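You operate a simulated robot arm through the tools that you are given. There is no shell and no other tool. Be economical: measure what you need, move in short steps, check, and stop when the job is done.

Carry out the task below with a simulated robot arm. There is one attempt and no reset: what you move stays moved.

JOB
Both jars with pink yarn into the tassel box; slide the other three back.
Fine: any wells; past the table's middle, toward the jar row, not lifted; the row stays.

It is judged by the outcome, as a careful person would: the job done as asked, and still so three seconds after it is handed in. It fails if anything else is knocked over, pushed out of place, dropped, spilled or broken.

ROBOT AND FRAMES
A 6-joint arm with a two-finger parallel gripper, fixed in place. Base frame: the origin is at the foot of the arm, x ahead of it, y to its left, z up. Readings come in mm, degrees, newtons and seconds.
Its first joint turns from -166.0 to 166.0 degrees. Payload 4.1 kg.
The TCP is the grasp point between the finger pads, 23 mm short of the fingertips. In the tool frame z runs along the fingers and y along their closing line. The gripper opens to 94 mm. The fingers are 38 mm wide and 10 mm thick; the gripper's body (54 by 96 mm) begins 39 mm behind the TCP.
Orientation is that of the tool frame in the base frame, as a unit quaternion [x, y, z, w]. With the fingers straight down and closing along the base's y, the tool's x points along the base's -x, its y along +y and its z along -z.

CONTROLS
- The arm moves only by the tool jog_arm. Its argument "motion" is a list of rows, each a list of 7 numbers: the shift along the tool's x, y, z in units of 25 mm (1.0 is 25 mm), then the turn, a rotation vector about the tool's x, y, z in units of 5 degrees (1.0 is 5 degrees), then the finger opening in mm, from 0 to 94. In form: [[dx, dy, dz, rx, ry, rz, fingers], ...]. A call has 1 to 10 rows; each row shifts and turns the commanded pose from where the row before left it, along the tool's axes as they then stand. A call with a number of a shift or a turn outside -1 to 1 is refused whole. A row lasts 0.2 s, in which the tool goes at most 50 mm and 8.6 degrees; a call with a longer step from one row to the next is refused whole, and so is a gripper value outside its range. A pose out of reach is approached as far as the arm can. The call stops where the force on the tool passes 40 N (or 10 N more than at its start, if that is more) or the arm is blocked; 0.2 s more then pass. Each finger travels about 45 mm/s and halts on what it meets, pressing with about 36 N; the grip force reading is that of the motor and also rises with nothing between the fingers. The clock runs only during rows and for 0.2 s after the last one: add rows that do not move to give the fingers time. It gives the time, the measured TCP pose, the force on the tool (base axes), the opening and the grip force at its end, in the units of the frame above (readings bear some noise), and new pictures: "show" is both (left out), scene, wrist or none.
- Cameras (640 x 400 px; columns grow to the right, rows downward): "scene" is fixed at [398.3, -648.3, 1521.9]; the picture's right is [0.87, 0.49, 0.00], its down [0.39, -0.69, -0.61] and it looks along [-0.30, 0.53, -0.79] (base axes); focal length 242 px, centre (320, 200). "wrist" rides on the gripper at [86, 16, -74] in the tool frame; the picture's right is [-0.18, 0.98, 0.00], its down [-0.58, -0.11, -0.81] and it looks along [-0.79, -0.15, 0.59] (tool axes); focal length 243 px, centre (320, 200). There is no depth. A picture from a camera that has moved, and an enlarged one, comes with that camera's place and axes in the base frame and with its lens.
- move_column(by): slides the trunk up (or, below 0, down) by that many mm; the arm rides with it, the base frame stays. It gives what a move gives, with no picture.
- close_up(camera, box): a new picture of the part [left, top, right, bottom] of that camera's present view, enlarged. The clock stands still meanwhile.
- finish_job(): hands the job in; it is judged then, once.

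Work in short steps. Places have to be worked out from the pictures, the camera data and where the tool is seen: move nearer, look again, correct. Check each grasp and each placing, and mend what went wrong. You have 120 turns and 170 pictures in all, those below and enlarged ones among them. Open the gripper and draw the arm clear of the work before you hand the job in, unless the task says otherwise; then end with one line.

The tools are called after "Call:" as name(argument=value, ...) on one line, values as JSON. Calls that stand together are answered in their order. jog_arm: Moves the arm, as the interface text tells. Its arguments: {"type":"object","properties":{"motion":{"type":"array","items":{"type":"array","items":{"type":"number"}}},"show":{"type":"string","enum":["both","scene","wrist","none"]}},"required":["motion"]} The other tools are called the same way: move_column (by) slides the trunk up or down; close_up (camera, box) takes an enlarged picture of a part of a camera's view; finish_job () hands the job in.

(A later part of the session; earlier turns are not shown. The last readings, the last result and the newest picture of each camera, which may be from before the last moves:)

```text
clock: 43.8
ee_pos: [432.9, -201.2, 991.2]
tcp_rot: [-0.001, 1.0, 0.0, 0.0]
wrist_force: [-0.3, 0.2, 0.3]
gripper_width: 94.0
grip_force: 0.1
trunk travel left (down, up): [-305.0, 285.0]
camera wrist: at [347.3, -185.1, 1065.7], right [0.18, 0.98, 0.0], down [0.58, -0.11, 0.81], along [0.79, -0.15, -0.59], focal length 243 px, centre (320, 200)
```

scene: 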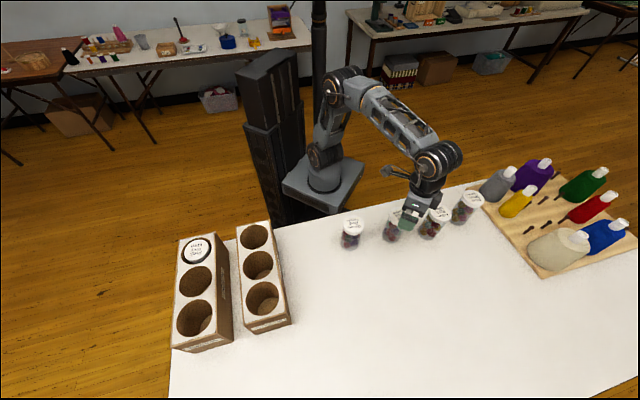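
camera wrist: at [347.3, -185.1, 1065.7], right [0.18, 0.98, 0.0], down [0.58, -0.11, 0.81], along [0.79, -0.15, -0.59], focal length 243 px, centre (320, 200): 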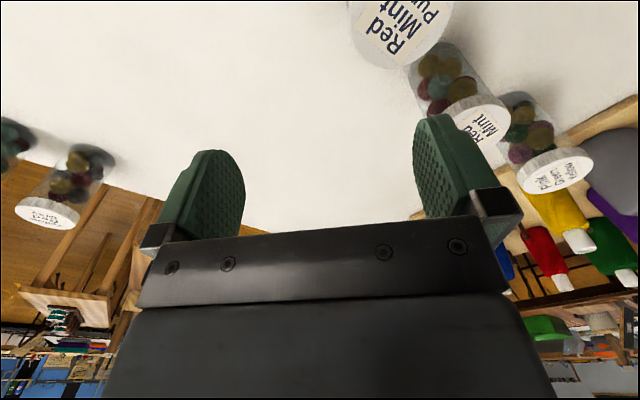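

The elbow has plenty of bend left. I'll move toward the pink/green/yellow jar, which now reads about (600,48).

Call:
jog_arm(motion=[[-0.5, 0.95, 0, 0, 0, 0, 94], [-0.5, 0.95, 0, 0, 0, 0, 94], [-0.5, 0.95, 0, 0, 0, 0, 94], [-0.5, 0.95, 0, 0, 0, 0, 94], [-0.5, 0.95, 0, 0, 0, 0, 94], [-0.5, 0.95, 0, 0, 0, 0, 94], [-0.5, 0.95, 0, 0, 0, 0, 94], [-0.5, 0.95, 0, 0, 0, 0, 94], [-0.5, 0.95, 0, 0, 0, 0, 94], [-0.5, 0.95, 0, 0, 0, 0, 94]], show="both")

```text
clock: 46.0
ee_pos: [556.5, 35.6, 994.1]
tcp_rot: [0.0, 1.0, 0.001, 0.0]
wrist_force: [0.5, -0.3, 0.9]
gripper_width: 94.3
grip_force: 0.1
trunk travel left (down, up): [-305.0, 285.0]
camera wrist: at [470.9, 53.3, 1067.2], right [0.18, 0.98, 0.0], down [0.58, -0.11, 0.81], along [0.79, -0.15, -0.59], focal length 243 px, centre (320, 200)
```

scene: 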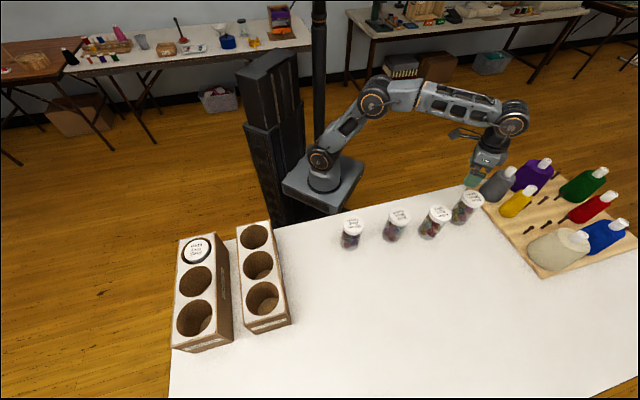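
wrist: 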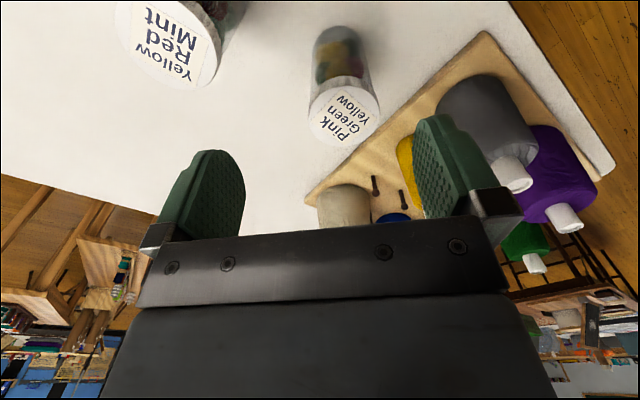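

The lid is at (604,50). I'll centre over it and come down with the column to about z≈930.

Call:
jog_arm(motion=[[-0.94, 0.28, 0, 0, 0, 0, 94], [-0.94, 0.28, 0, 0, 0, 0, 94]], show="none")

Call:
move_column(by=-64)

Call:
jog_arm(motion=[[0, 0, 0, 0, 0, 0, 94]], show="both")

```text
clock: 46.6
ee_pos: [605.2, 51.7, 992.8]
tcp_rot: [0.001, 1.0, -0.001, 0.001]
wrist_force: [-0.7, 0.0, 1.3]
gripper_width: 93.9
grip_force: 0.1
trunk travel left (down, up): [-305.0, 285.0]
```

```text
clock: 47.6
ee_pos: [604.1, 49.9, 929.0]
tcp_rot: [0.0, 1.0, -0.001, 0.001]
wrist_force: [-0.6, -0.3, -0.7]
gripper_width: 94.0
grip_force: 0.1
trunk travel left (down, up): [-241.0, 349.0]
```

```text
clock: 48.0
ee_pos: [604.6, 50.8, 929.8]
tcp_rot: [0.0, 1.0, -0.001, 0.0]
wrist_force: [0.1, -0.3, 0.4]
gripper_width: 93.9
grip_force: 0.0
trunk travel left (down, up): [-241.0, 349.0]
camera wrist: at [519.2, 67.4, 1002.8], right [0.18, 0.98, 0.0], down [0.58, -0.11, 0.81], along [0.79, -0.15, -0.59], focal length 243 px, centre (320, 200)
```

scene: 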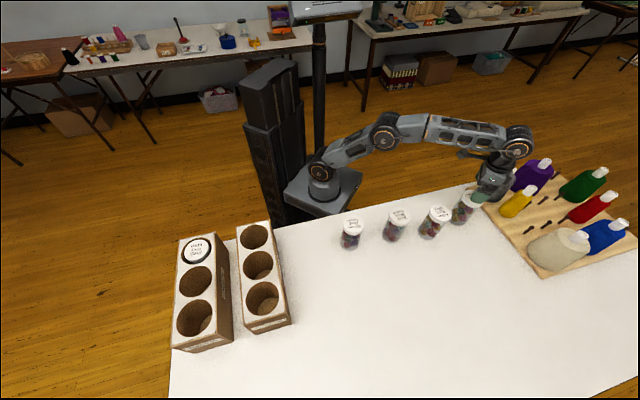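
wrist: 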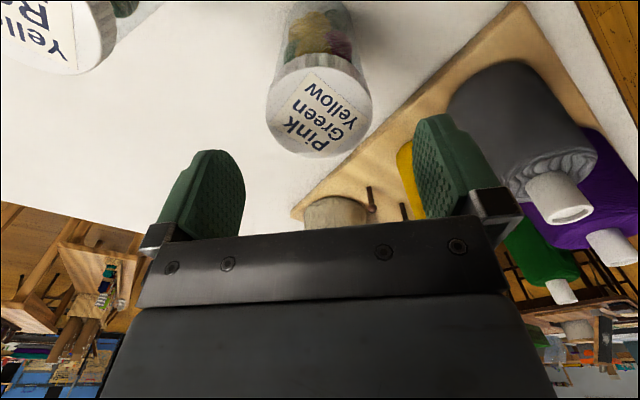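

Aligned within 3 mm, with clearance to the grey bottle. I'll correct, lower to TCP ≈881 and close on the lid.

Call:
jog_arm(motion=[[0.1, 0, 0, 0, 0, 0, 94]], show="none")

Call:
move_column(by=-48)

Call:
jog_arm(motion=[[0, 0, 0, 0, 0, 0, 50], [0, 0, 0, 0, 0, 0, 50], [0, 0, 0, 0, 0, 0, 50], [0, 0, 0, 0, 0, 0, 50]], show="wrist")

```text
clock: 48.4
ee_pos: [602.4, 49.8, 928.5]
tcp_rot: [0.0, 1.0, 0.0, 0.0]
wrist_force: [1.1, 0.5, -0.8]
gripper_width: 93.8
grip_force: 0.2
trunk travel left (down, up): [-241.0, 349.0]
```

```text
clock: 49.3
ee_pos: [601.2, 50.9, 880.7]
tcp_rot: [0.0, 1.0, 0.0, 0.0]
wrist_force: [0.2, -0.7, 0.3]
gripper_width: 94.0
grip_force: 0.0
trunk travel left (down, up): [-193.0, 397.0]
```

```text
clock: 50.3
ee_pos: [602.6, 48.7, 880.5]
tcp_rot: [0.0, 1.0, 0.0, 0.0]
wrist_force: [0.2, -1.1, 1.0]
gripper_width: 64.4
grip_force: 35.0
trunk travel left (down, up): [-193.0, 397.0]
camera wrist: at [516.7, 66.9, 954.5], right [0.18, 0.98, 0.0], down [0.58, -0.11, 0.81], along [0.79, -0.15, -0.59], focal length 243 px, centre (320, 200)
```

wrist: 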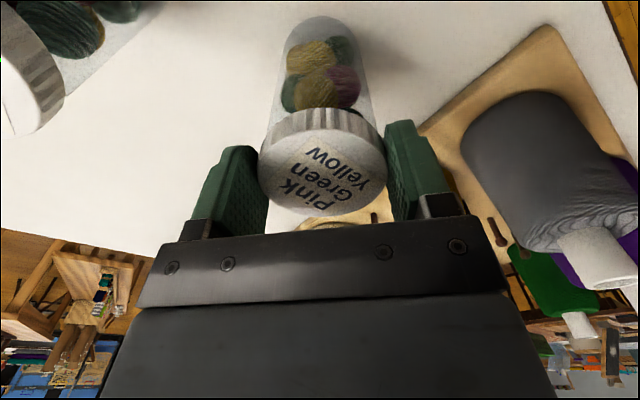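

Gripped at 64.4 mm. I'll lift with the column and carry it round toward the middle tassel well, near (-1,-618).

Call:
move_column(by=165)

Call:
jog_arm(motion=[[0.648, -0.96, 0, 0, 0, 0, 50], [0.648, -0.96, 0, 0, 0, 0, 50], [0.648, -0.96, 0, 0, 0, 0, 50], [0.648, -0.96, 0, 0, 0, 0, 50], [0.648, -0.96, 0, 0, 0, 0, 50], [0.648, -0.96, 0, 0, 0, 0, 50], [0.648, -0.96, 0, 0, 0, 0, 50], [0.648, -0.96, 0, 0, 0, 0, 50], [0.648, -0.96, 0, 0, 0, 0, 50], [0.648, -0.96, 0, 0, 0, 0, 50]], show="wrist")

Call:
jog_arm(motion=[[0.84, -0.96, 0, 0, 0, 0, 50], [0.84, -0.96, 0, 0, 0, 0, 50], [0.84, -0.96, 0, 0, 0, 0, 50], [0.84, -0.96, 0, 0, 0, 0, 50], [0.84, -0.96, 0, 0, 0, 0, 50], [0.84, -0.96, 0, 0, 0, 0, 50], [0.84, -0.96, 0, 0, 0, 0, 50], [0.84, -0.96, 0, 0, 0, 0, 50], [0.84, -0.96, 0, 0, 0, 0, 50], [0.84, -0.96, 0, 0, 0, 0, 50]], show="scene")

```text
clock: 52.2
ee_pos: [602.9, 49.7, 1045.4]
tcp_rot: [0.0, 1.0, 0.0, 0.0]
wrist_force: [-0.3, -0.9, -1.4]
gripper_width: 64.1
grip_force: 36.1
trunk travel left (down, up): [-358.0, 232.0]
```

```text
clock: 54.4
ee_pos: [441.0, -190.7, 1045.7]
tcp_rot: [0.0, 1.0, 0.001, -0.001]
wrist_force: [0.4, -0.3, -0.8]
gripper_width: 64.3
grip_force: 36.4
trunk travel left (down, up): [-358.0, 232.0]
camera wrist: at [354.9, -173.4, 1119.2], right [0.18, 0.98, 0.0], down [0.58, -0.11, 0.81], along [0.79, -0.15, -0.59], focal length 243 px, centre (320, 200)
```

wrist: 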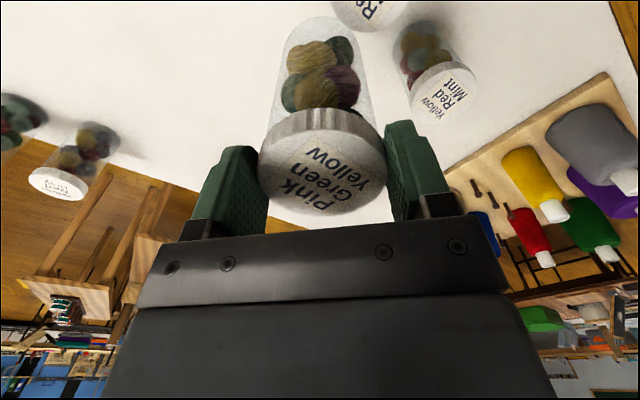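

```text
clock: 56.6
ee_pos: [230.7, -431.0, 1044.8]
tcp_rot: [-0.001, 1.0, 0.0, -0.001]
wrist_force: [-0.6, -0.9, -0.4]
gripper_width: 64.3
grip_force: 36.2
trunk travel left (down, up): [-358.0, 232.0]
```

scene: 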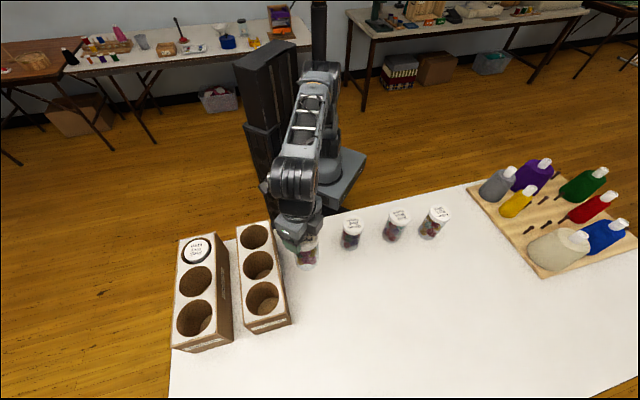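

Stable. I'll continue to over the middle well.

Call:
jog_arm(motion=[[0.92, -0.75, 0, 0, 0, 0, 50], [0.92, -0.75, 0, 0, 0, 0, 50], [0.92, -0.75, 0, 0, 0, 0, 50], [0.92, -0.75, 0, 0, 0, 0, 50], [0.92, -0.75, 0, 0, 0, 0, 50], [0.92, -0.75, 0, 0, 0, 0, 50], [0.92, -0.75, 0, 0, 0, 0, 50], [0.92, -0.75, 0, 0, 0, 0, 50], [0.92, -0.75, 0, 0, 0, 0, 50], [0.92, -0.75, 0, 0, 0, 0, 50]], show="wrist")

Call:
close_up(camera="scene", box=[140, 200, 300, 300])

```text
clock: 58.8
ee_pos: [1.2, -588.3, 1029.7]
tcp_rot: [0.0, 1.0, 0.001, 0.0]
wrist_force: [-0.4, -0.2, -1.1]
gripper_width: 64.5
grip_force: 36.2
out of reach, approached as far as the arm can: row 9, 10
trunk travel left (down, up): [-358.0, 232.0]
camera wrist: at [-83.6, -571.1, 1104.2], right [0.18, 0.98, 0.0], down [0.58, -0.11, 0.81], along [0.79, -0.15, -0.59], focal length 243 px, centre (320, 200)
```

wrist: 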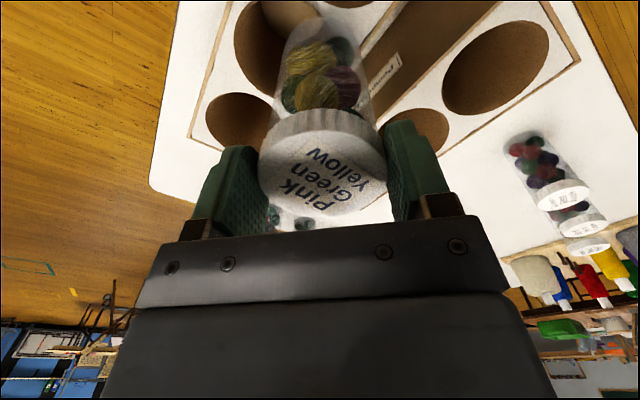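

```text
4.00 times, centred on (220, 250) of scene
camera zoom: at [398.3, -648.3, 1521.9], right [0.87, 0.49, 0.0], down [0.39, -0.69, -0.61], along [-0.3, 0.53, -0.79], focal length 967 px, centre (720, 0)
```

zoom: 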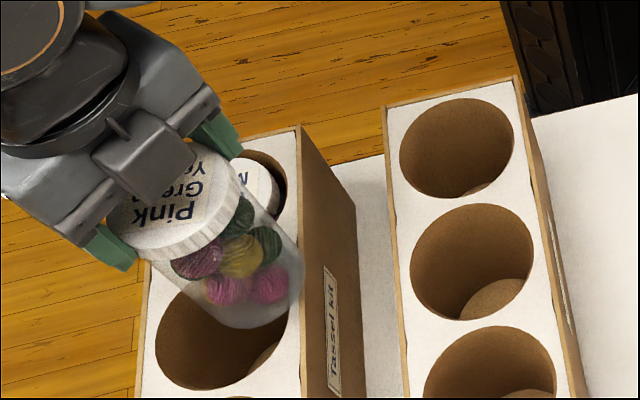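

Here the arm stops at r≈588 because the wrist is too high relative to the shoulder. I'll raise the trunk and lower the arm by the same amount to gain reach.

Call:
move_column(by=110)

Call:
jog_arm(motion=[[0, 0, 1, 0, 0, 0, 50], [0, 0, 1, 0, 0, 0, 50], [0, 0, 1, 0, 0, 0, 50], [0, 0, 0, 0, 0, 0, 50]], show="scene")

```text
clock: 60.2
ee_pos: [3.4, -587.4, 1140.6]
tcp_rot: [0.0, 1.0, 0.0, 0.0]
wrist_force: [-0.2, 0.3, -1.6]
gripper_width: 64.5
grip_force: 36.0
trunk travel left (down, up): [-468.0, 122.0]
```

```text
clock: 61.2
ee_pos: [3.4, -588.1, 1064.7]
tcp_rot: [0.0, 1.0, 0.0, 0.0]
wrist_force: [0.8, 0.4, -0.2]
gripper_width: 64.3
grip_force: 36.4
trunk travel left (down, up): [-468.0, 122.0]
```

scene: 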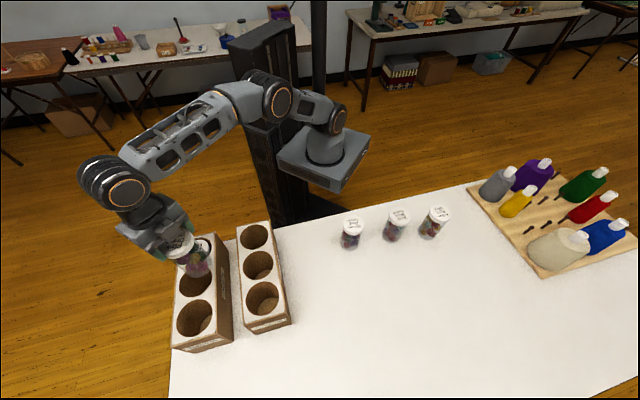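

That works, and the arm has slack again. I'll move the remaining 30 mm out to the well centre.

Call:
jog_arm(motion=[[0.08, -0.6, 0, 0, 0, 0, 50], [0.08, -0.6, 0, 0, 0, 0, 50], [0, 0, 0, 0, 0, 0, 50]], show="wrist")

Call:
close_up(camera="scene", box=[140, 200, 300, 300])

```text
clock: 62.0
ee_pos: [-0.1, -617.8, 1064.5]
tcp_rot: [-0.001, 1.0, 0.001, 0.0]
wrist_force: [0.0, 0.0, -1.4]
gripper_width: 64.3
grip_force: 36.8
trunk travel left (down, up): [-468.0, 122.0]
camera wrist: at [-85.6, -600.9, 1138.6], right [0.18, 0.98, 0.0], down [0.58, -0.11, 0.81], along [0.79, -0.15, -0.59], focal length 243 px, centre (320, 200)
```

wrist: 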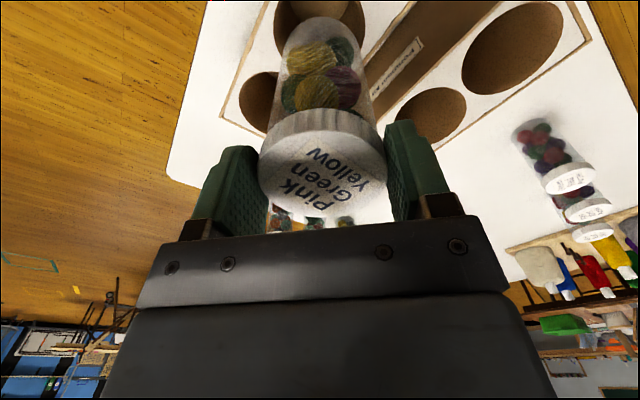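

```text
4.00 times, centred on (220, 250) of scene
camera zoom: at [398.3, -648.3, 1521.9], right [0.87, 0.49, 0.0], down [0.39, -0.69, -0.61], along [-0.3, 0.53, -0.79], focal length 967 px, centre (720, 0)
```

zoom: 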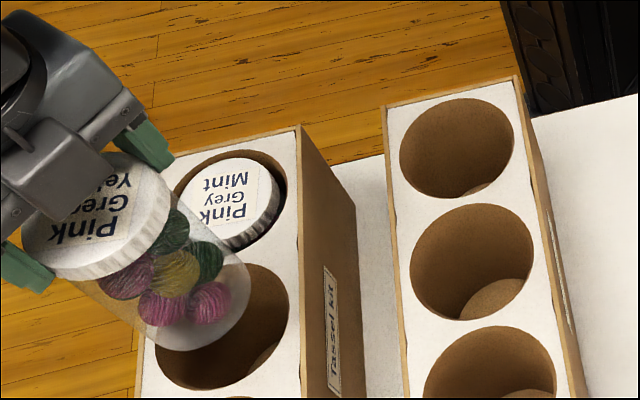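

Well centre (0,-619) is confirmed. I'll lower 86 mm so the jar base just enters the rim, and check.

Call:
move_column(by=-80)

Call:
close_up(camera="scene", box=[140, 200, 300, 300])

Call:
close_up(camera="wrist", box=[180, 0, 500, 200])

```text
clock: 63.2
ee_pos: [0.7, -617.7, 985.5]
tcp_rot: [0.0, 1.0, 0.001, -0.001]
wrist_force: [-0.3, 0.0, -0.5]
gripper_width: 64.4
grip_force: 35.8
trunk travel left (down, up): [-388.0, 202.0]
```

```text
4.00 times, centred on (220, 250) of scene
camera zoom: at [398.3, -648.3, 1521.9], right [0.87, 0.49, 0.0], down [0.39, -0.69, -0.61], along [-0.3, 0.53, -0.79], focal length 967 px, centre (720, 0)
```

zoom: 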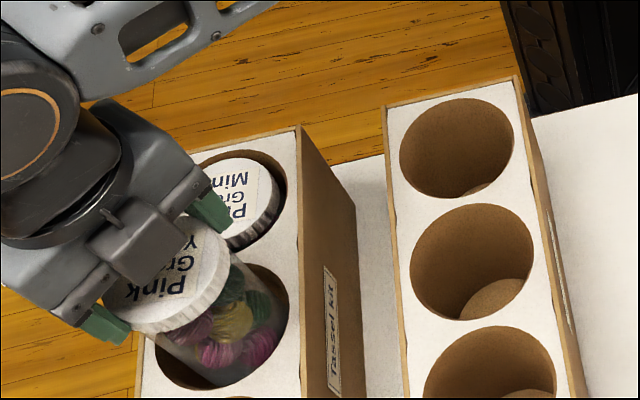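

```text
2.00 times, centred on (340, 100) of wrist
camera zoom: at [-85.6, -600.7, 1058.9], right [0.18, 0.98, 0.0], down [0.58, -0.11, 0.81], along [0.79, -0.15, -0.59], focal length 485 px, centre (280, 400)
```

zoom: 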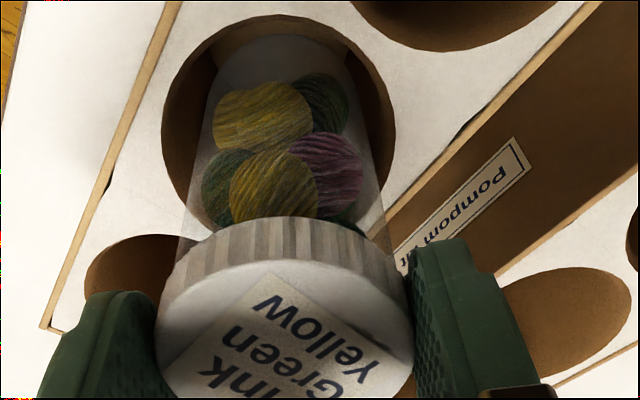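

Gaps all round, with the jar about 2.5 mm toward +y. I'll correct that and lower.

Call:
jog_arm(motion=[[0, -0.1, 0, 0, 0, 0, 50]], show="none")

Call:
move_column(by=-72)

Call:
jog_arm(motion=[[0, 0, 0.1, 0, 0, 0, 50], [0, 0, 0.1, 0, 0, 0, 50], [0, 0, 0.1, 0, 0, 0, 50]], show="wrist")

Call:
close_up(camera="scene", box=[160, 240, 240, 290])

```text
clock: 63.6
ee_pos: [0.8, -618.4, 984.3]
tcp_rot: [0.0, 1.0, 0.001, 0.0]
wrist_force: [-1.1, -0.3, -1.0]
gripper_width: 64.3
grip_force: 35.9
trunk travel left (down, up): [-388.0, 202.0]
```

```text
clock: 64.7
ee_pos: [0.6, -617.6, 912.5]
tcp_rot: [0.0, 1.0, 0.0, 0.0]
wrist_force: [0.0, 0.1, -0.5]
gripper_width: 64.0
grip_force: 35.9
trunk travel left (down, up): [-316.0, 274.0]
```

```text
clock: 65.5
ee_pos: [0.8, -617.3, 904.0]
tcp_rot: [0.0, 1.0, 0.001, 0.0]
wrist_force: [-1.1, -0.2, -0.8]
gripper_width: 64.2
grip_force: 35.9
trunk travel left (down, up): [-316.0, 274.0]
camera wrist: at [-84.5, -600.8, 978.6], right [0.18, 0.98, 0.0], down [0.58, -0.11, 0.81], along [0.79, -0.15, -0.59], focal length 243 px, centre (320, 200)
```

wrist: 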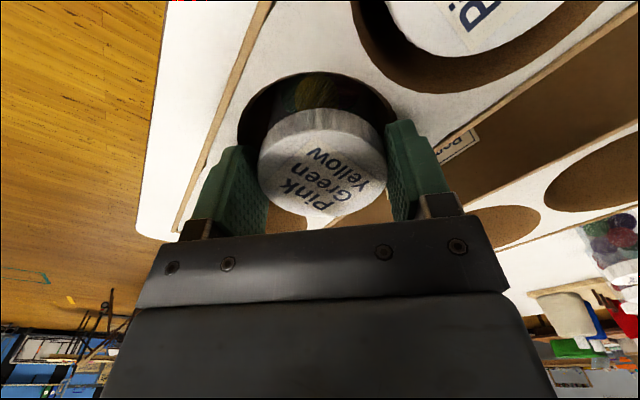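

```text
8.00 times, centred on (200, 265) of scene
camera zoom: at [398.3, -648.3, 1521.9], right [0.87, 0.49, 0.0], down [0.39, -0.69, -0.61], along [-0.3, 0.53, -0.79], focal length 1934 px, centre (1280, -320)
```

zoom: 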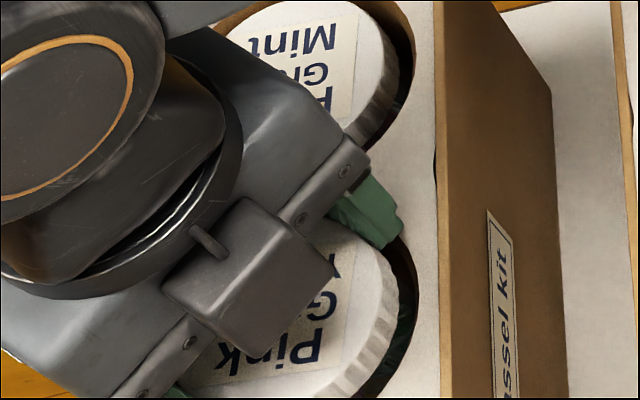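

Same height as the first release. Letting go and rising.

Call:
jog_arm(motion=[[0, 0, 0, 0, 0, 0, 70], [0, 0, 0, 0, 0, 0, 76], [0, 0, 0, 0, 0, 0, 76], [0, 0, -0.5, 0, 0, 0, 76], [0, 0, -1, 0, 0, 0, 76], [0, 0, -1, 0, 0, 0, 90], [0, 0.5, -1, 0, 0, 0, 94]])

Call:
close_up(camera="scene", box=[140, 210, 300, 310])

```text
clock: 67.1
ee_pos: [2.1, -585.9, 983.0]
tcp_rot: [0.0, 1.0, 0.0, 0.001]
wrist_force: [0.1, 0.3, 0.3]
gripper_width: 93.9
grip_force: 0.1
out of reach, approached as far as the arm can: row 5, 6
trunk travel left (down, up): [-316.0, 274.0]
camera wrist: at [-83.5, -568.3, 1058.1], right [0.18, 0.98, 0.0], down [0.58, -0.11, 0.81], along [0.79, -0.15, -0.59], focal length 243 px, centre (320, 200)
```

scene: 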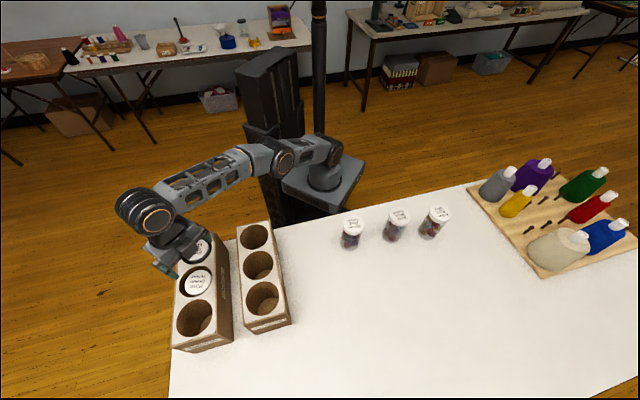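
wrist: 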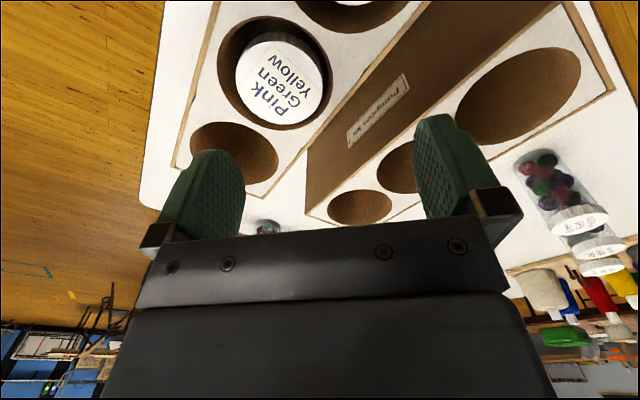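

```text
4.00 times, centred on (220, 260) of scene
camera zoom: at [398.3, -648.3, 1521.9], right [0.87, 0.49, 0.0], down [0.39, -0.69, -0.61], along [-0.3, 0.53, -0.79], focal length 967 px, centre (720, -40)
```

zoom: 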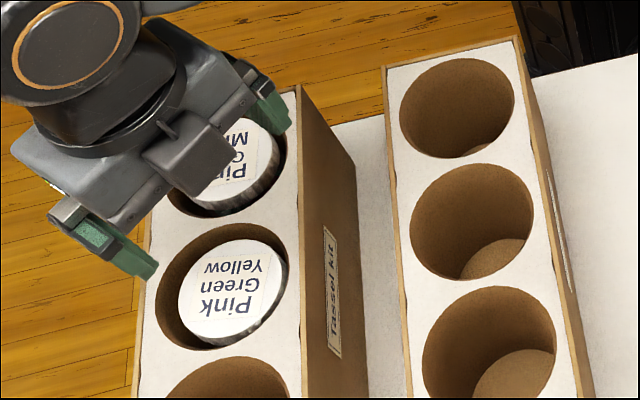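

Both pink jars are seated and the box hasn't moved. For the slides: the near table edge is at n≈254 along the "back" direction (0.682,-0.731), the far edge is at about 915, and the row is at about 835. The middle is therefore near 585, and the target is about 650. I'll bring the gripper back behind the green/red/purple jar, then turn it to face that direction.

Call:
jog_arm(motion=[[-0.6, 0.95, 0, 0, 0, 0, 94], [-0.6, 0.95, 0, 0, 0, 0, 94], [-0.6, 0.95, 0, 0, 0, 0, 94], [-0.6, 0.95, 0, 0, 0, 0, 94], [-0.6, 0.95, 0, 0, 0, 0, 94], [-0.6, 0.95, 0, 0, 0, 0, 94], [-0.6, 0.95, 0, 0, 0, 0, 94], [-0.6, 0.95, 0, 0, 0, 0, 94], [-0.6, 0.95, 0, 0, 0, 0, 94], [-0.6, 0.95, 0, 0, 0, 0, 94]], show="none")

Call:
jog_arm(motion=[[-0.8, 0.9, 0, 0, 0, 1, 94], [-0.8, 0.9, 0, 0, 0, 1, 94], [0, 0, 0, 0, 0, 1, 94], [0, 0, 0, 0, 0, 1, 94], [0, 0, 0, 0, 0, 1, 94], [0, 0, 0, 0, 0, 1, 94], [0, 0, 0, 0, 0, 1, 94], [0, 0, 0, 0, 0, 1, 94], [0, 0, 0, 0, 0, 0.7, 94], [0, 0, 0, 0, 0, 0.7, 94]], show="both")

```text
clock: 69.3
ee_pos: [152.4, -347.4, 984.0]
tcp_rot: [-0.001, 1.0, -0.001, 0.0]
wrist_force: [-0.2, 0.7, 0.5]
gripper_width: 93.9
grip_force: 0.0
trunk travel left (down, up): [-316.0, 274.0]
```

```text
clock: 71.5
ee_pos: [194.8, -304.2, 984.4]
tcp_rot: [0.399, 0.917, 0.0, 0.001]
wrist_force: [0.8, 0.0, 0.8]
gripper_width: 94.0
grip_force: 0.0
trunk travel left (down, up): [-316.0, 274.0]
camera wrist: at [148.0, -229.3, 1058.2], right [0.84, 0.53, 0.0], down [0.32, -0.5, 0.81], along [0.43, -0.68, -0.59], focal length 243 px, centre (320, 200)
```

scene: 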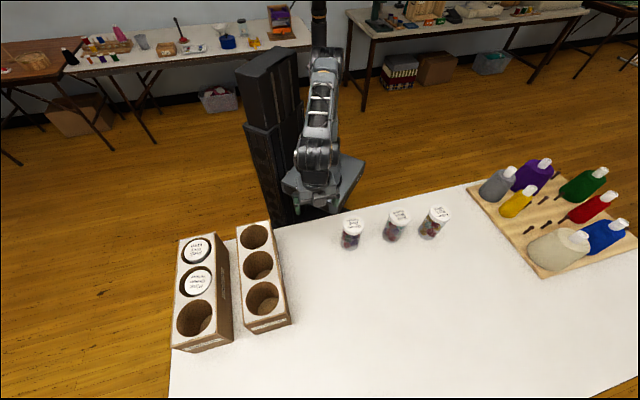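
wrist: 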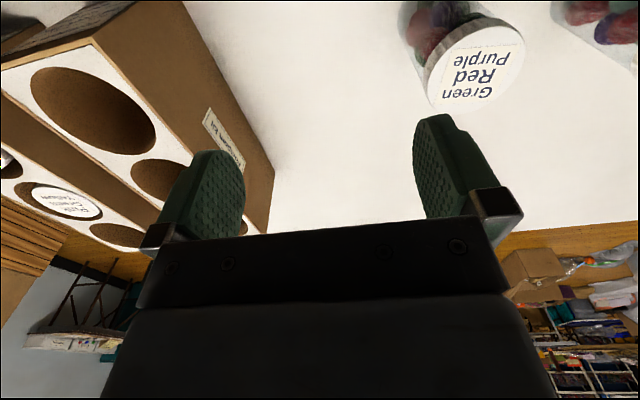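

The yaw is right: tool y runs along the row. I'll shift behind the jar and then tilt the tool 35° outward.

Call:
jog_arm(motion=[[0.264, 0.888, 0, 0, 0, 0, 94], [0.264, 0.888, 0, 0, 0, 0, 94], [0.264, 0.888, 0, 0, 0, 0, 94], [0.264, 0.888, 0, 0, 0, 0, 94], [0.264, 0.888, 0, 0, 0, 0, 94]], show="none")

Call:
jog_arm(motion=[[0, 0, 0, 0, -1, 0, 94], [0, 0, 0, 0, -1, 0, 94], [0, 0, 0, 0, -1, 0, 94], [0, 0, 0, 0, -1, 0, 94], [0, 0, 0, 0, -1, 0, 94], [0, 0, 0, 0, -1, 0, 94], [0, 0, 0, 0, -1, 0, 94]], show="both")

```text
clock: 72.7
ee_pos: [253.3, -204.0, 983.3]
tcp_rot: [0.399, 0.917, 0.0, 0.0]
wrist_force: [0.6, 0.1, 0.2]
gripper_width: 93.8
grip_force: 0.1
trunk travel left (down, up): [-316.0, 274.0]
```

```text
clock: 74.3
ee_pos: [258.6, -212.6, 956.6]
tcp_rot: [0.387, 0.886, -0.103, 0.233]
wrist_force: [-0.3, 0.2, 0.1]
gripper_width: 94.3
grip_force: 0.1
trunk travel left (down, up): [-316.0, 274.0]
camera wrist: at [195.2, -117.9, 978.4], right [0.83, 0.55, 0.09], down [-0.01, -0.15, 0.99], along [0.56, -0.82, -0.12], focal length 243 px, centre (320, 200)
```

scene: 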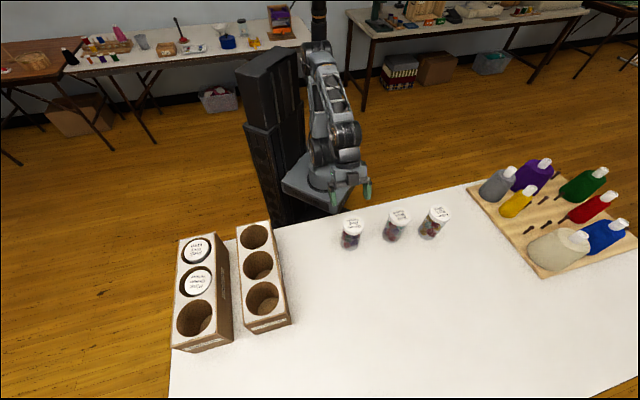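
wrist: 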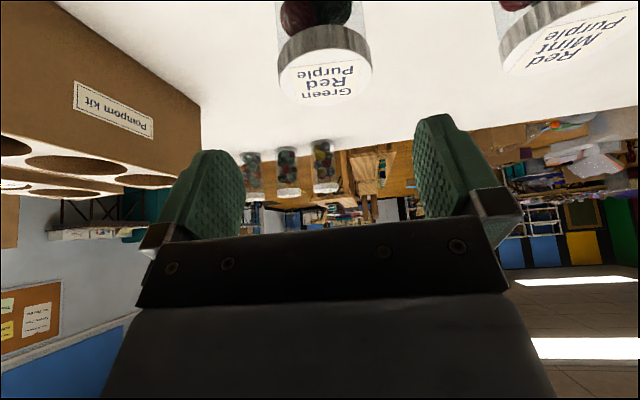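

The pose hasn't quite reached what I commanded, so I'll check whether it is still settling.

Call:
jog_arm(motion=[[0, 0, 0, 0, 0, 0, 94]], show="none")

```text
clock: 74.7
ee_pos: [257.4, -210.1, 954.6]
tcp_rot: [0.387, 0.887, -0.101, 0.231]
wrist_force: [0.1, 0.3, 0.4]
gripper_width: 93.9
grip_force: 0.1
trunk travel left (down, up): [-316.0, 274.0]
```

It settles at about 29.5° tilt, a close-in joint limit, and that is enough. The jar lid is at (295,-246). I'll advance along the tool axis partway and check.

Call:
jog_arm(motion=[[0.04, 0.04, 0.8, 0, 0, 0, 94], [0.04, 0.05, 0.8, 0, 0, 0, 94], [0.04, 0.05, 0.8, 0, 0, 0, 94]], show="both")

```text
clock: 75.5
ee_pos: [279.0, -224.3, 933.5]
tcp_rot: [0.379, 0.875, -0.121, 0.276]
wrist_force: [-0.5, 1.6, -0.3]
gripper_width: 94.0
grip_force: 0.1
trunk travel left (down, up): [-316.0, 274.0]
camera wrist: at [213.1, -129.8, 944.3], right [0.82, 0.56, 0.11], down [-0.07, -0.08, 0.99], along [0.57, -0.82, -0.03], focal length 243 px, centre (320, 200)
```

scene: 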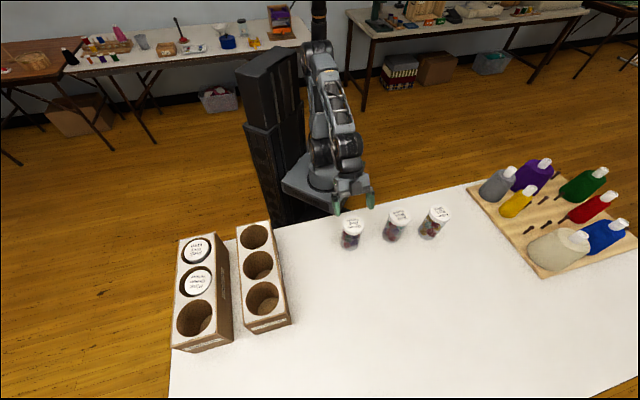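
wrist: 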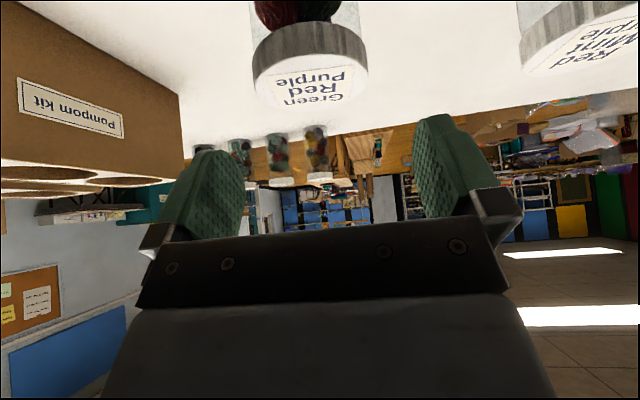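

Close in, a 35° tilt folds the arm too far. I'll reduce to 20°, which should still reach far enough later.

Call:
jog_arm(motion=[[0, 0, 0, 0, 1, 0, 94], [0, 0, 0, 0, 1, 0, 94], [0, 0, 0, 0, 1, 0, 94], [0, 0, 0, 0, 0, 0, 94]], show="wrist")

```text
clock: 76.5
ee_pos: [278.2, -225.1, 932.9]
tcp_rot: [0.393, 0.903, -0.069, 0.16]
wrist_force: [0.7, 0.4, 0.1]
gripper_width: 93.8
grip_force: 0.0
trunk travel left (down, up): [-316.0, 274.0]
camera wrist: at [217.5, -135.8, 973.3], right [0.84, 0.54, 0.06], down [0.11, -0.27, 0.96], along [0.54, -0.79, -0.29], focal length 243 px, centre (320, 200)
```

wrist: 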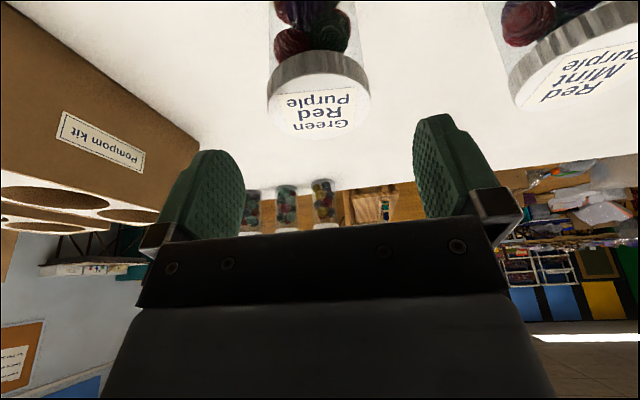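

Exactly 20° now. The lid centre is at (296,-245), dead ahead along the tool axis about 80 mm away. Advancing.

Call:
jog_arm(motion=[[0, 0, 0.8, 0, 0, 0, 94], [0, 0, 0.8, 0, 0, 0, 94], [0, 0, 0.8, 0, 0, 0, 94], [0, 0, 0.8, 0, 0, 0, 94], [0, 0, 0, 0, 0, 0, 94]], show="both")

```text
clock: 77.7
ee_pos: [295.4, -245.2, 857.3]
tcp_rot: [0.392, 0.903, -0.069, 0.16]
wrist_force: [-0.6, 0.1, 0.2]
gripper_width: 94.0
grip_force: 0.1
trunk travel left (down, up): [-316.0, 274.0]
camera wrist: at [235.1, -156.1, 898.2], right [0.84, 0.54, 0.06], down [0.11, -0.27, 0.96], along [0.54, -0.79, -0.28], focal length 243 px, centre (320, 200)
```

scene: 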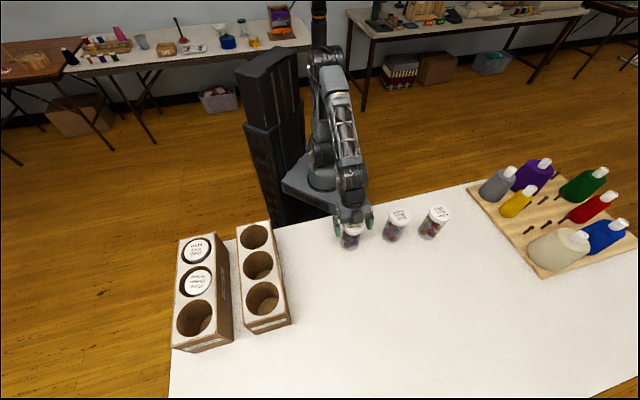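
wrist: 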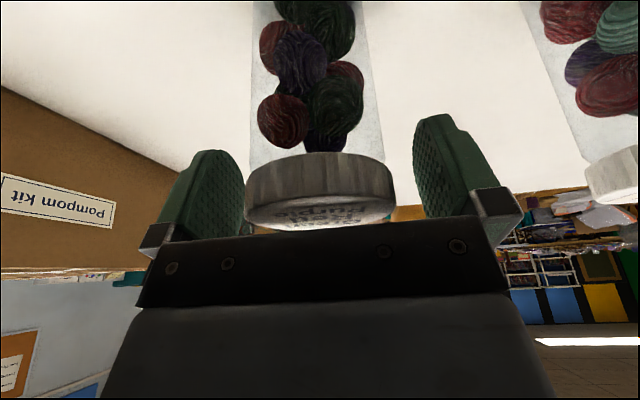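

Centred around the lid. Before gripping, I'll rehearse the outward slide with the column raised 130 mm, since the arm's motion relative to the trunk is identical, to be sure it stays in reach at constant height.

Call:
move_column(by=130)

Call:
jog_arm(motion=[[-0.94, 0, 0.342, 0, 0, 0, 94], [-0.94, 0, 0.342, 0, 0, 0, 94], [-0.94, 0, 0.342, 0, 0, 0, 94], [-0.94, 0, 0.342, 0, 0, 0, 94], [-0.94, 0, 0.342, 0, 0, 0, 94], [-0.94, 0, 0.342, 0, 0, 0, 94], [-0.94, 0, 0.342, 0, 0, 0, 94], [-0.94, 0, 0.342, 0, 0, 0, 94], [-0.94, 0, 0.342, 0, 0, 0, 94], [-0.94, 0, 0.342, 0, 0, 0, 94]], show="wrist")

```text
clock: 79.2
ee_pos: [295.5, -245.7, 989.1]
tcp_rot: [0.393, 0.903, -0.069, 0.16]
wrist_force: [-1.1, -0.4, 0.4]
gripper_width: 93.9
grip_force: 0.0
trunk travel left (down, up): [-446.0, 144.0]
```

```text
clock: 81.5
ee_pos: [465.4, -429.5, 987.4]
tcp_rot: [0.393, 0.903, -0.069, 0.159]
wrist_force: [-0.1, 0.7, 0.2]
gripper_width: 93.9
grip_force: 0.0
trunk travel left (down, up): [-446.0, 144.0]
camera wrist: at [405.4, -339.9, 1028.0], right [0.84, 0.54, 0.06], down [0.11, -0.27, 0.96], along [0.54, -0.79, -0.29], focal length 243 px, centre (320, 200)
```

wrist: 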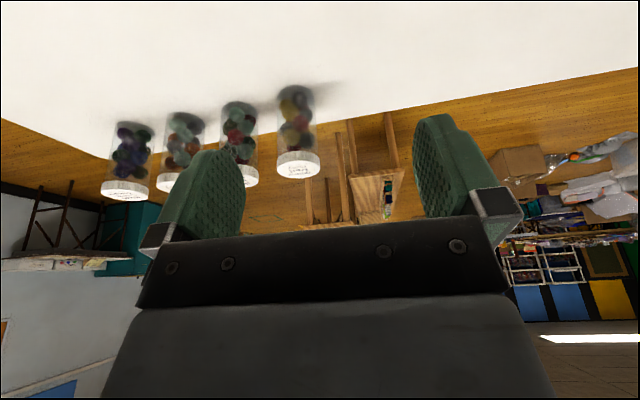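

It stays level and in reach out to n≈631. The far edge measures n≈911, so the middle is at about 582. I'll rehearse the final 25 mm and come straight back.

Call:
jog_arm(motion=[[-0.94, 0, 0.342, 0, 0, 0, 94], [0, 0, 0, 0, 0, 0, 94]], show="none")

Call:
jog_arm(motion=[[0.94, 0, -0.342, 0, 0, 0, 94], [0.94, 0, -0.342, 0, 0, 0, 94], [0.94, 0, -0.342, 0, 0, 0, 94], [0.94, 0, -0.342, 0, 0, 0, 94], [0.94, 0, -0.342, 0, 0, 0, 94], [0.94, 0, -0.342, 0, 0, 0, 94], [0.94, 0, -0.342, 0, 0, 0, 94], [0.94, 0, -0.342, 0, 0, 0, 94], [0.94, 0, -0.342, 0, 0, 0, 94], [0.94, 0, -0.342, 0, 0, 0, 94]], show="none")

Call:
jog_arm(motion=[[0.94, 0, -0.342, 0, 0, 0, 94], [0, 0, 0, 0, 0, 0, 94]], show="none")

```text
clock: 82.0
ee_pos: [483.1, -448.7, 987.5]
tcp_rot: [0.392, 0.903, -0.069, 0.159]
wrist_force: [0.5, 0.0, 0.5]
gripper_width: 94.2
grip_force: 0.1
trunk travel left (down, up): [-446.0, 144.0]
```

```text
clock: 84.2
ee_pos: [313.0, -263.2, 986.5]
tcp_rot: [0.393, 0.903, -0.069, 0.159]
wrist_force: [0.0, 0.6, -0.1]
gripper_width: 94.1
grip_force: 0.1
trunk travel left (down, up): [-446.0, 144.0]
```

```text
clock: 84.8
ee_pos: [294.3, -243.8, 987.2]
tcp_rot: [0.392, 0.903, -0.069, 0.16]
wrist_force: [-0.5, -0.2, -0.4]
gripper_width: 94.0
grip_force: 0.0
trunk travel left (down, up): [-446.0, 144.0]
```

Reachable to n≈657 at constant height. I'll go back down around the jar and grip.

Call:
move_column(by=-130)

Call:
jog_arm(motion=[[0, 0, 0, 0, 0, 0, 60], [0, 0, 0, 0, 0, 0, 50], [0, 0, 0, 0, 0, 0, 50], [0, 0, 0, 0, 0, 0, 50], [0, 0, 0, 0, 0, 0, 50]], show="wrist")

```text
clock: 86.4
ee_pos: [295.4, -244.6, 858.0]
tcp_rot: [0.393, 0.903, -0.068, 0.159]
wrist_force: [-0.6, 0.5, 0.9]
gripper_width: 94.1
grip_force: 0.1
trunk travel left (down, up): [-316.0, 274.0]
```

```text
clock: 87.6
ee_pos: [295.5, -244.7, 858.2]
tcp_rot: [0.394, 0.903, -0.069, 0.159]
wrist_force: [0.1, 0.4, 0.7]
gripper_width: 64.6
grip_force: 36.2
trunk travel left (down, up): [-316.0, 274.0]
camera wrist: at [234.8, -154.6, 897.5], right [0.84, 0.54, 0.06], down [0.1, -0.27, 0.96], along [0.54, -0.79, -0.28], focal length 243 px, centre (320, 200)
```

wrist: 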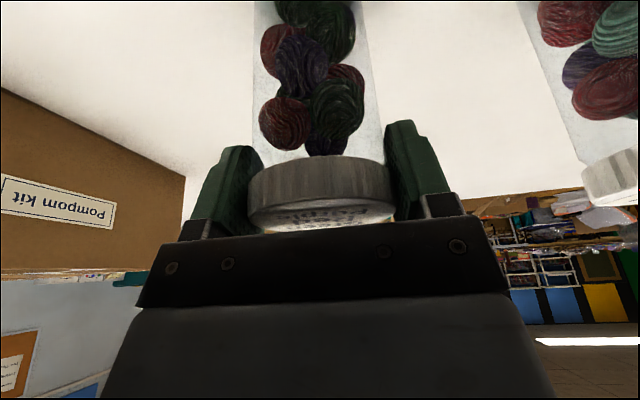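

Gripped. I'll put on a 1 mm downward bias so it stays on the table, then slide outward gently.

Call:
jog_arm(motion=[[0.014, 0, 0.038, 0, 0, 0, 50], [-0.3, 0, 0.109, 0, 0, 0, 50], [-0.564, 0, 0.205, 0, 0, 0, 50], [-0.564, 0, 0.205, 0, 0, 0, 50], [-0.564, 0, 0.205, 0, 0, 0, 50]], show="both")

```text
clock: 88.8
ee_pos: [330.3, -283.5, 857.8]
tcp_rot: [0.392, 0.903, -0.069, 0.159]
wrist_force: [0.8, 0.3, 0.2]
gripper_width: 64.5
grip_force: 35.4
trunk travel left (down, up): [-316.0, 274.0]
camera wrist: at [270.7, -194.4, 897.4], right [0.84, 0.54, 0.06], down [0.1, -0.27, 0.96], along [0.54, -0.79, -0.28], focal length 243 px, centre (320, 200)
```

scene: 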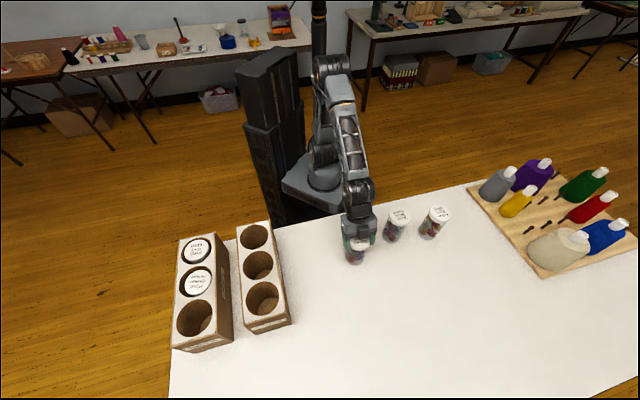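
wrist: 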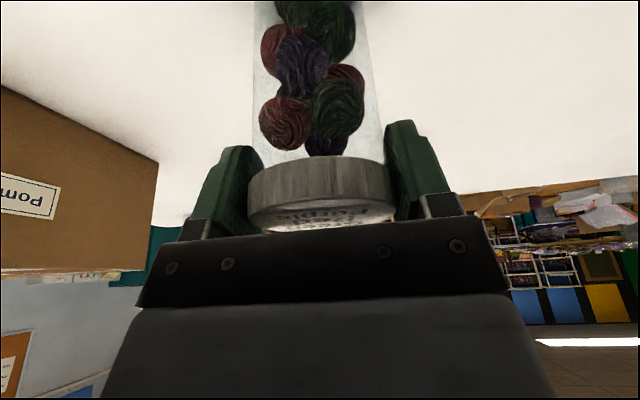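

Smooth so far. I'll add a touch more downward bias and continue.

Call:
jog_arm(motion=[[0.014, 0, 0.038, 0, 0, 0, 50], [-0.66, 0, 0.24, 0, 0, 0, 50], [-0.66, 0, 0.24, 0, 0, 0, 50], [-0.66, 0, 0.24, 0, 0, 0, 50], [-0.66, 0, 0.24, 0, 0, 0, 50], [-0.66, 0, 0.24, 0, 0, 0, 50], [-0.66, 0, 0.24, 0, 0, 0, 50], [-0.66, 0, 0.24, 0, 0, 0, 50]], show="none")

Call:
jog_arm(motion=[[-0.66, 0, 0.24, 0, 0, 0, 50], [-0.66, 0, 0.24, 0, 0, 0, 50], [-0.66, 0, 0.24, 0, 0, 0, 50], [-0.66, 0, 0.24, 0, 0, 0, 50], [-0.66, 0, 0.24, 0, 0, 0, 50], [0, 0, 0, 0, 0, 0, 50]], show="both")

```text
clock: 90.6
ee_pos: [414.9, -372.9, 855.4]
tcp_rot: [0.393, 0.903, -0.07, 0.16]
wrist_force: [-2.8, 1.9, 16.7]
gripper_width: 64.4
grip_force: 36.2
trunk travel left (down, up): [-316.0, 274.0]
```

```text
clock: 92.0
ee_pos: [475.7, -436.6, 857.0]
tcp_rot: [0.393, 0.903, -0.071, 0.161]
wrist_force: [-2.6, 1.9, 20.1]
gripper_width: 64.7
grip_force: 36.6
trunk travel left (down, up): [-316.0, 274.0]
camera wrist: at [414.7, -346.8, 896.4], right [0.84, 0.54, 0.06], down [0.1, -0.27, 0.96], along [0.54, -0.79, -0.28], focal length 243 px, centre (320, 200)
```

scene: 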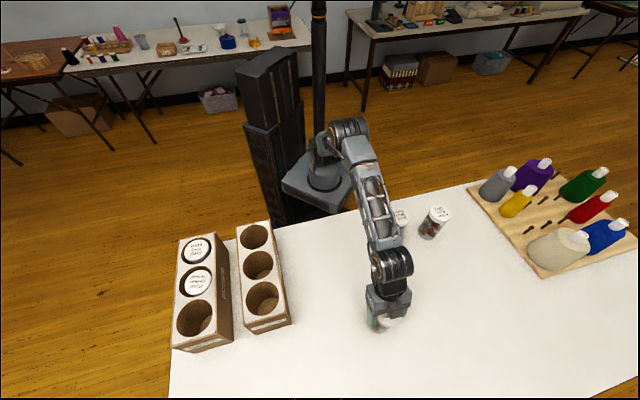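
wrist: 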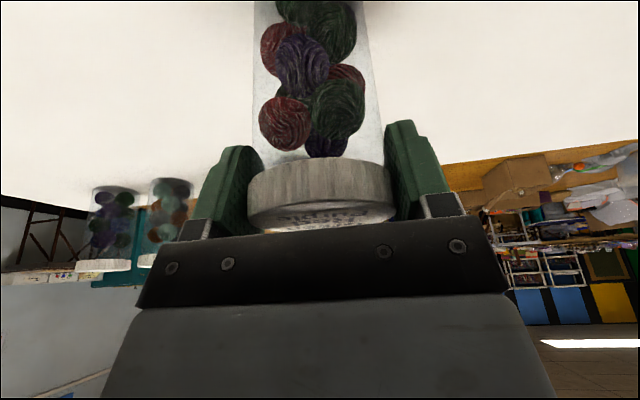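

n≈644, well past the middle with the jar pressed on the table. I'll open and back out along the tool axis.

Call:
jog_arm(motion=[[0, 0, 0, 0, 0, 0, 70], [0, 0, 0, 0, 0, 0, 94], [0, 0, 0, 0, 0, 0, 94], [0, 0, 0, 0, 0, 0, 94], [0, 0, -0.6, 0, 0, 0, 94], [0, 0, -1, 0, 0, 0, 94], [0, 0, -1, 0, 0, 0, 94], [0, 0, -1, 0, 0, 0, 94], [0, 0, -1, 0, 0, 0, 94]], show="both")

```text
clock: 94.0
ee_pos: [448.8, -408.7, 963.6]
tcp_rot: [0.393, 0.903, -0.069, 0.159]
wrist_force: [0.3, 0.5, -0.4]
gripper_width: 93.8
grip_force: 0.2
trunk travel left (down, up): [-316.0, 274.0]
camera wrist: at [388.8, -318.3, 1003.3], right [0.84, 0.54, 0.06], down [0.11, -0.27, 0.96], along [0.54, -0.79, -0.29], focal length 243 px, centre (320, 200)
```

scene: 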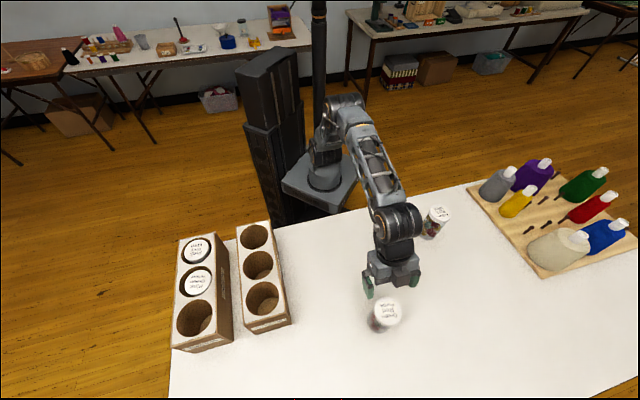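
wrist: 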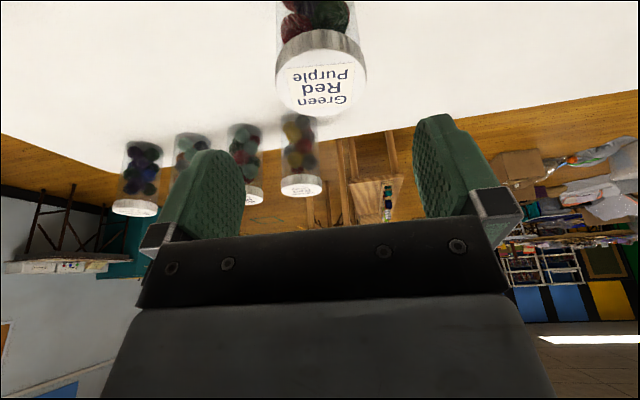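

The jar is upright and past the middle. Next is the red/mint/purple jar, near (411,-146); I'll pull back behind it above lid height.

Call:
jog_arm(motion=[[0.935, 0.605, -0.34, 0, 0, 0, 94], [0.935, 0.605, -0.34, 0, 0, 0, 94], [0.935, 0.605, -0.34, 0, 0, 0, 94], [0.935, 0.605, -0.34, 0, 0, 0, 94], [0.935, 0.605, -0.34, 0, 0, 0, 94], [0.935, 0.605, -0.34, 0, 0, 0, 94], [0.935, 0.605, -0.34, 0, 0, 0, 94], [0.935, 0.605, -0.34, 0, 0, 0, 94], [0.935, 0.605, -0.34, 0, 0, 0, 94], [0.935, 0.605, -0.34, 0, 0, 0, 94]], show="both")

```text
clock: 96.2
ee_pos: [387.7, -123.4, 965.0]
tcp_rot: [0.392, 0.903, -0.069, 0.16]
wrist_force: [0.5, -0.5, -0.2]
gripper_width: 94.1
grip_force: 0.1
trunk travel left (down, up): [-316.0, 274.0]
camera wrist: at [328.5, -33.6, 1004.2], right [0.84, 0.54, 0.06], down [0.11, -0.27, 0.96], along [0.54, -0.79, -0.28], focal length 243 px, centre (320, 200)
```

scene: 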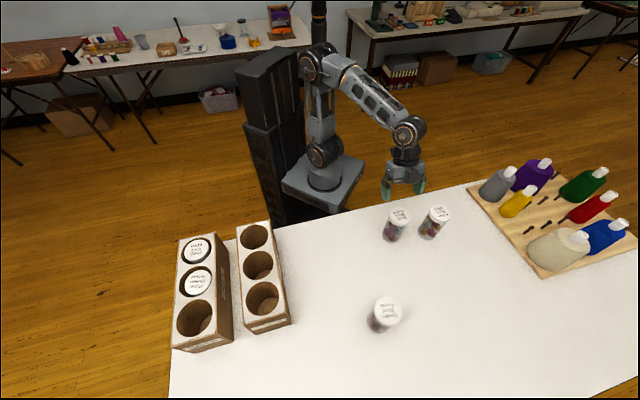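
wrist: 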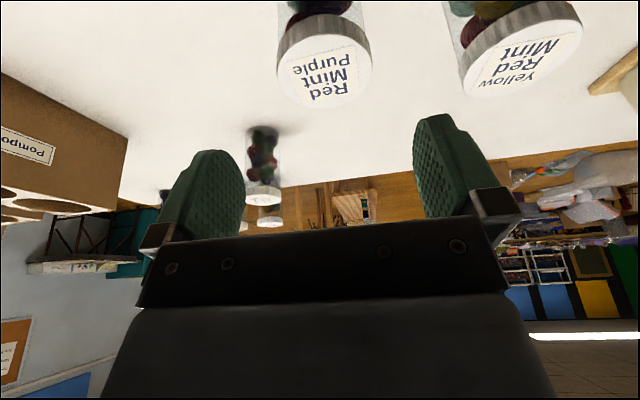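

The lid is at (414,-145). This jar has to end further out, so I'll use a 35° tilt here, which should be fine at this radius, and line up.

Call:
jog_arm(motion=[[0, 0, 0, 0, -1, 0, 94], [0, 0, 0, 0, -1, 0, 94], [0, 0, 0, 0, -1, 0, 94], [0.68, 0.09, 0, 0, 0, 0, 94], [0.68, 0.09, 0, 0, 0, 0, 94], [0, 0, 0, 0, 0, 0, 94]], show="wrist")

```text
clock: 97.6
ee_pos: [370.7, -99.1, 944.1]
tcp_rot: [0.38, 0.875, -0.12, 0.275]
wrist_force: [0.2, 0.2, -1.0]
gripper_width: 93.9
grip_force: 0.1
trunk travel left (down, up): [-316.0, 274.0]
camera wrist: at [306.5, -4.6, 954.2], right [0.82, 0.56, 0.11], down [-0.07, -0.08, 0.99], along [0.57, -0.82, -0.03], focal length 243 px, centre (320, 200)
```

wrist: 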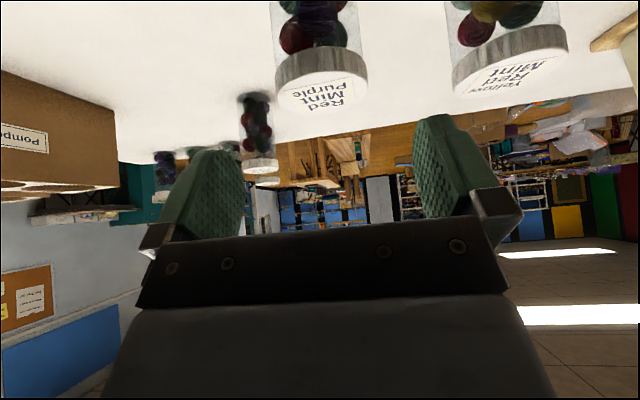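

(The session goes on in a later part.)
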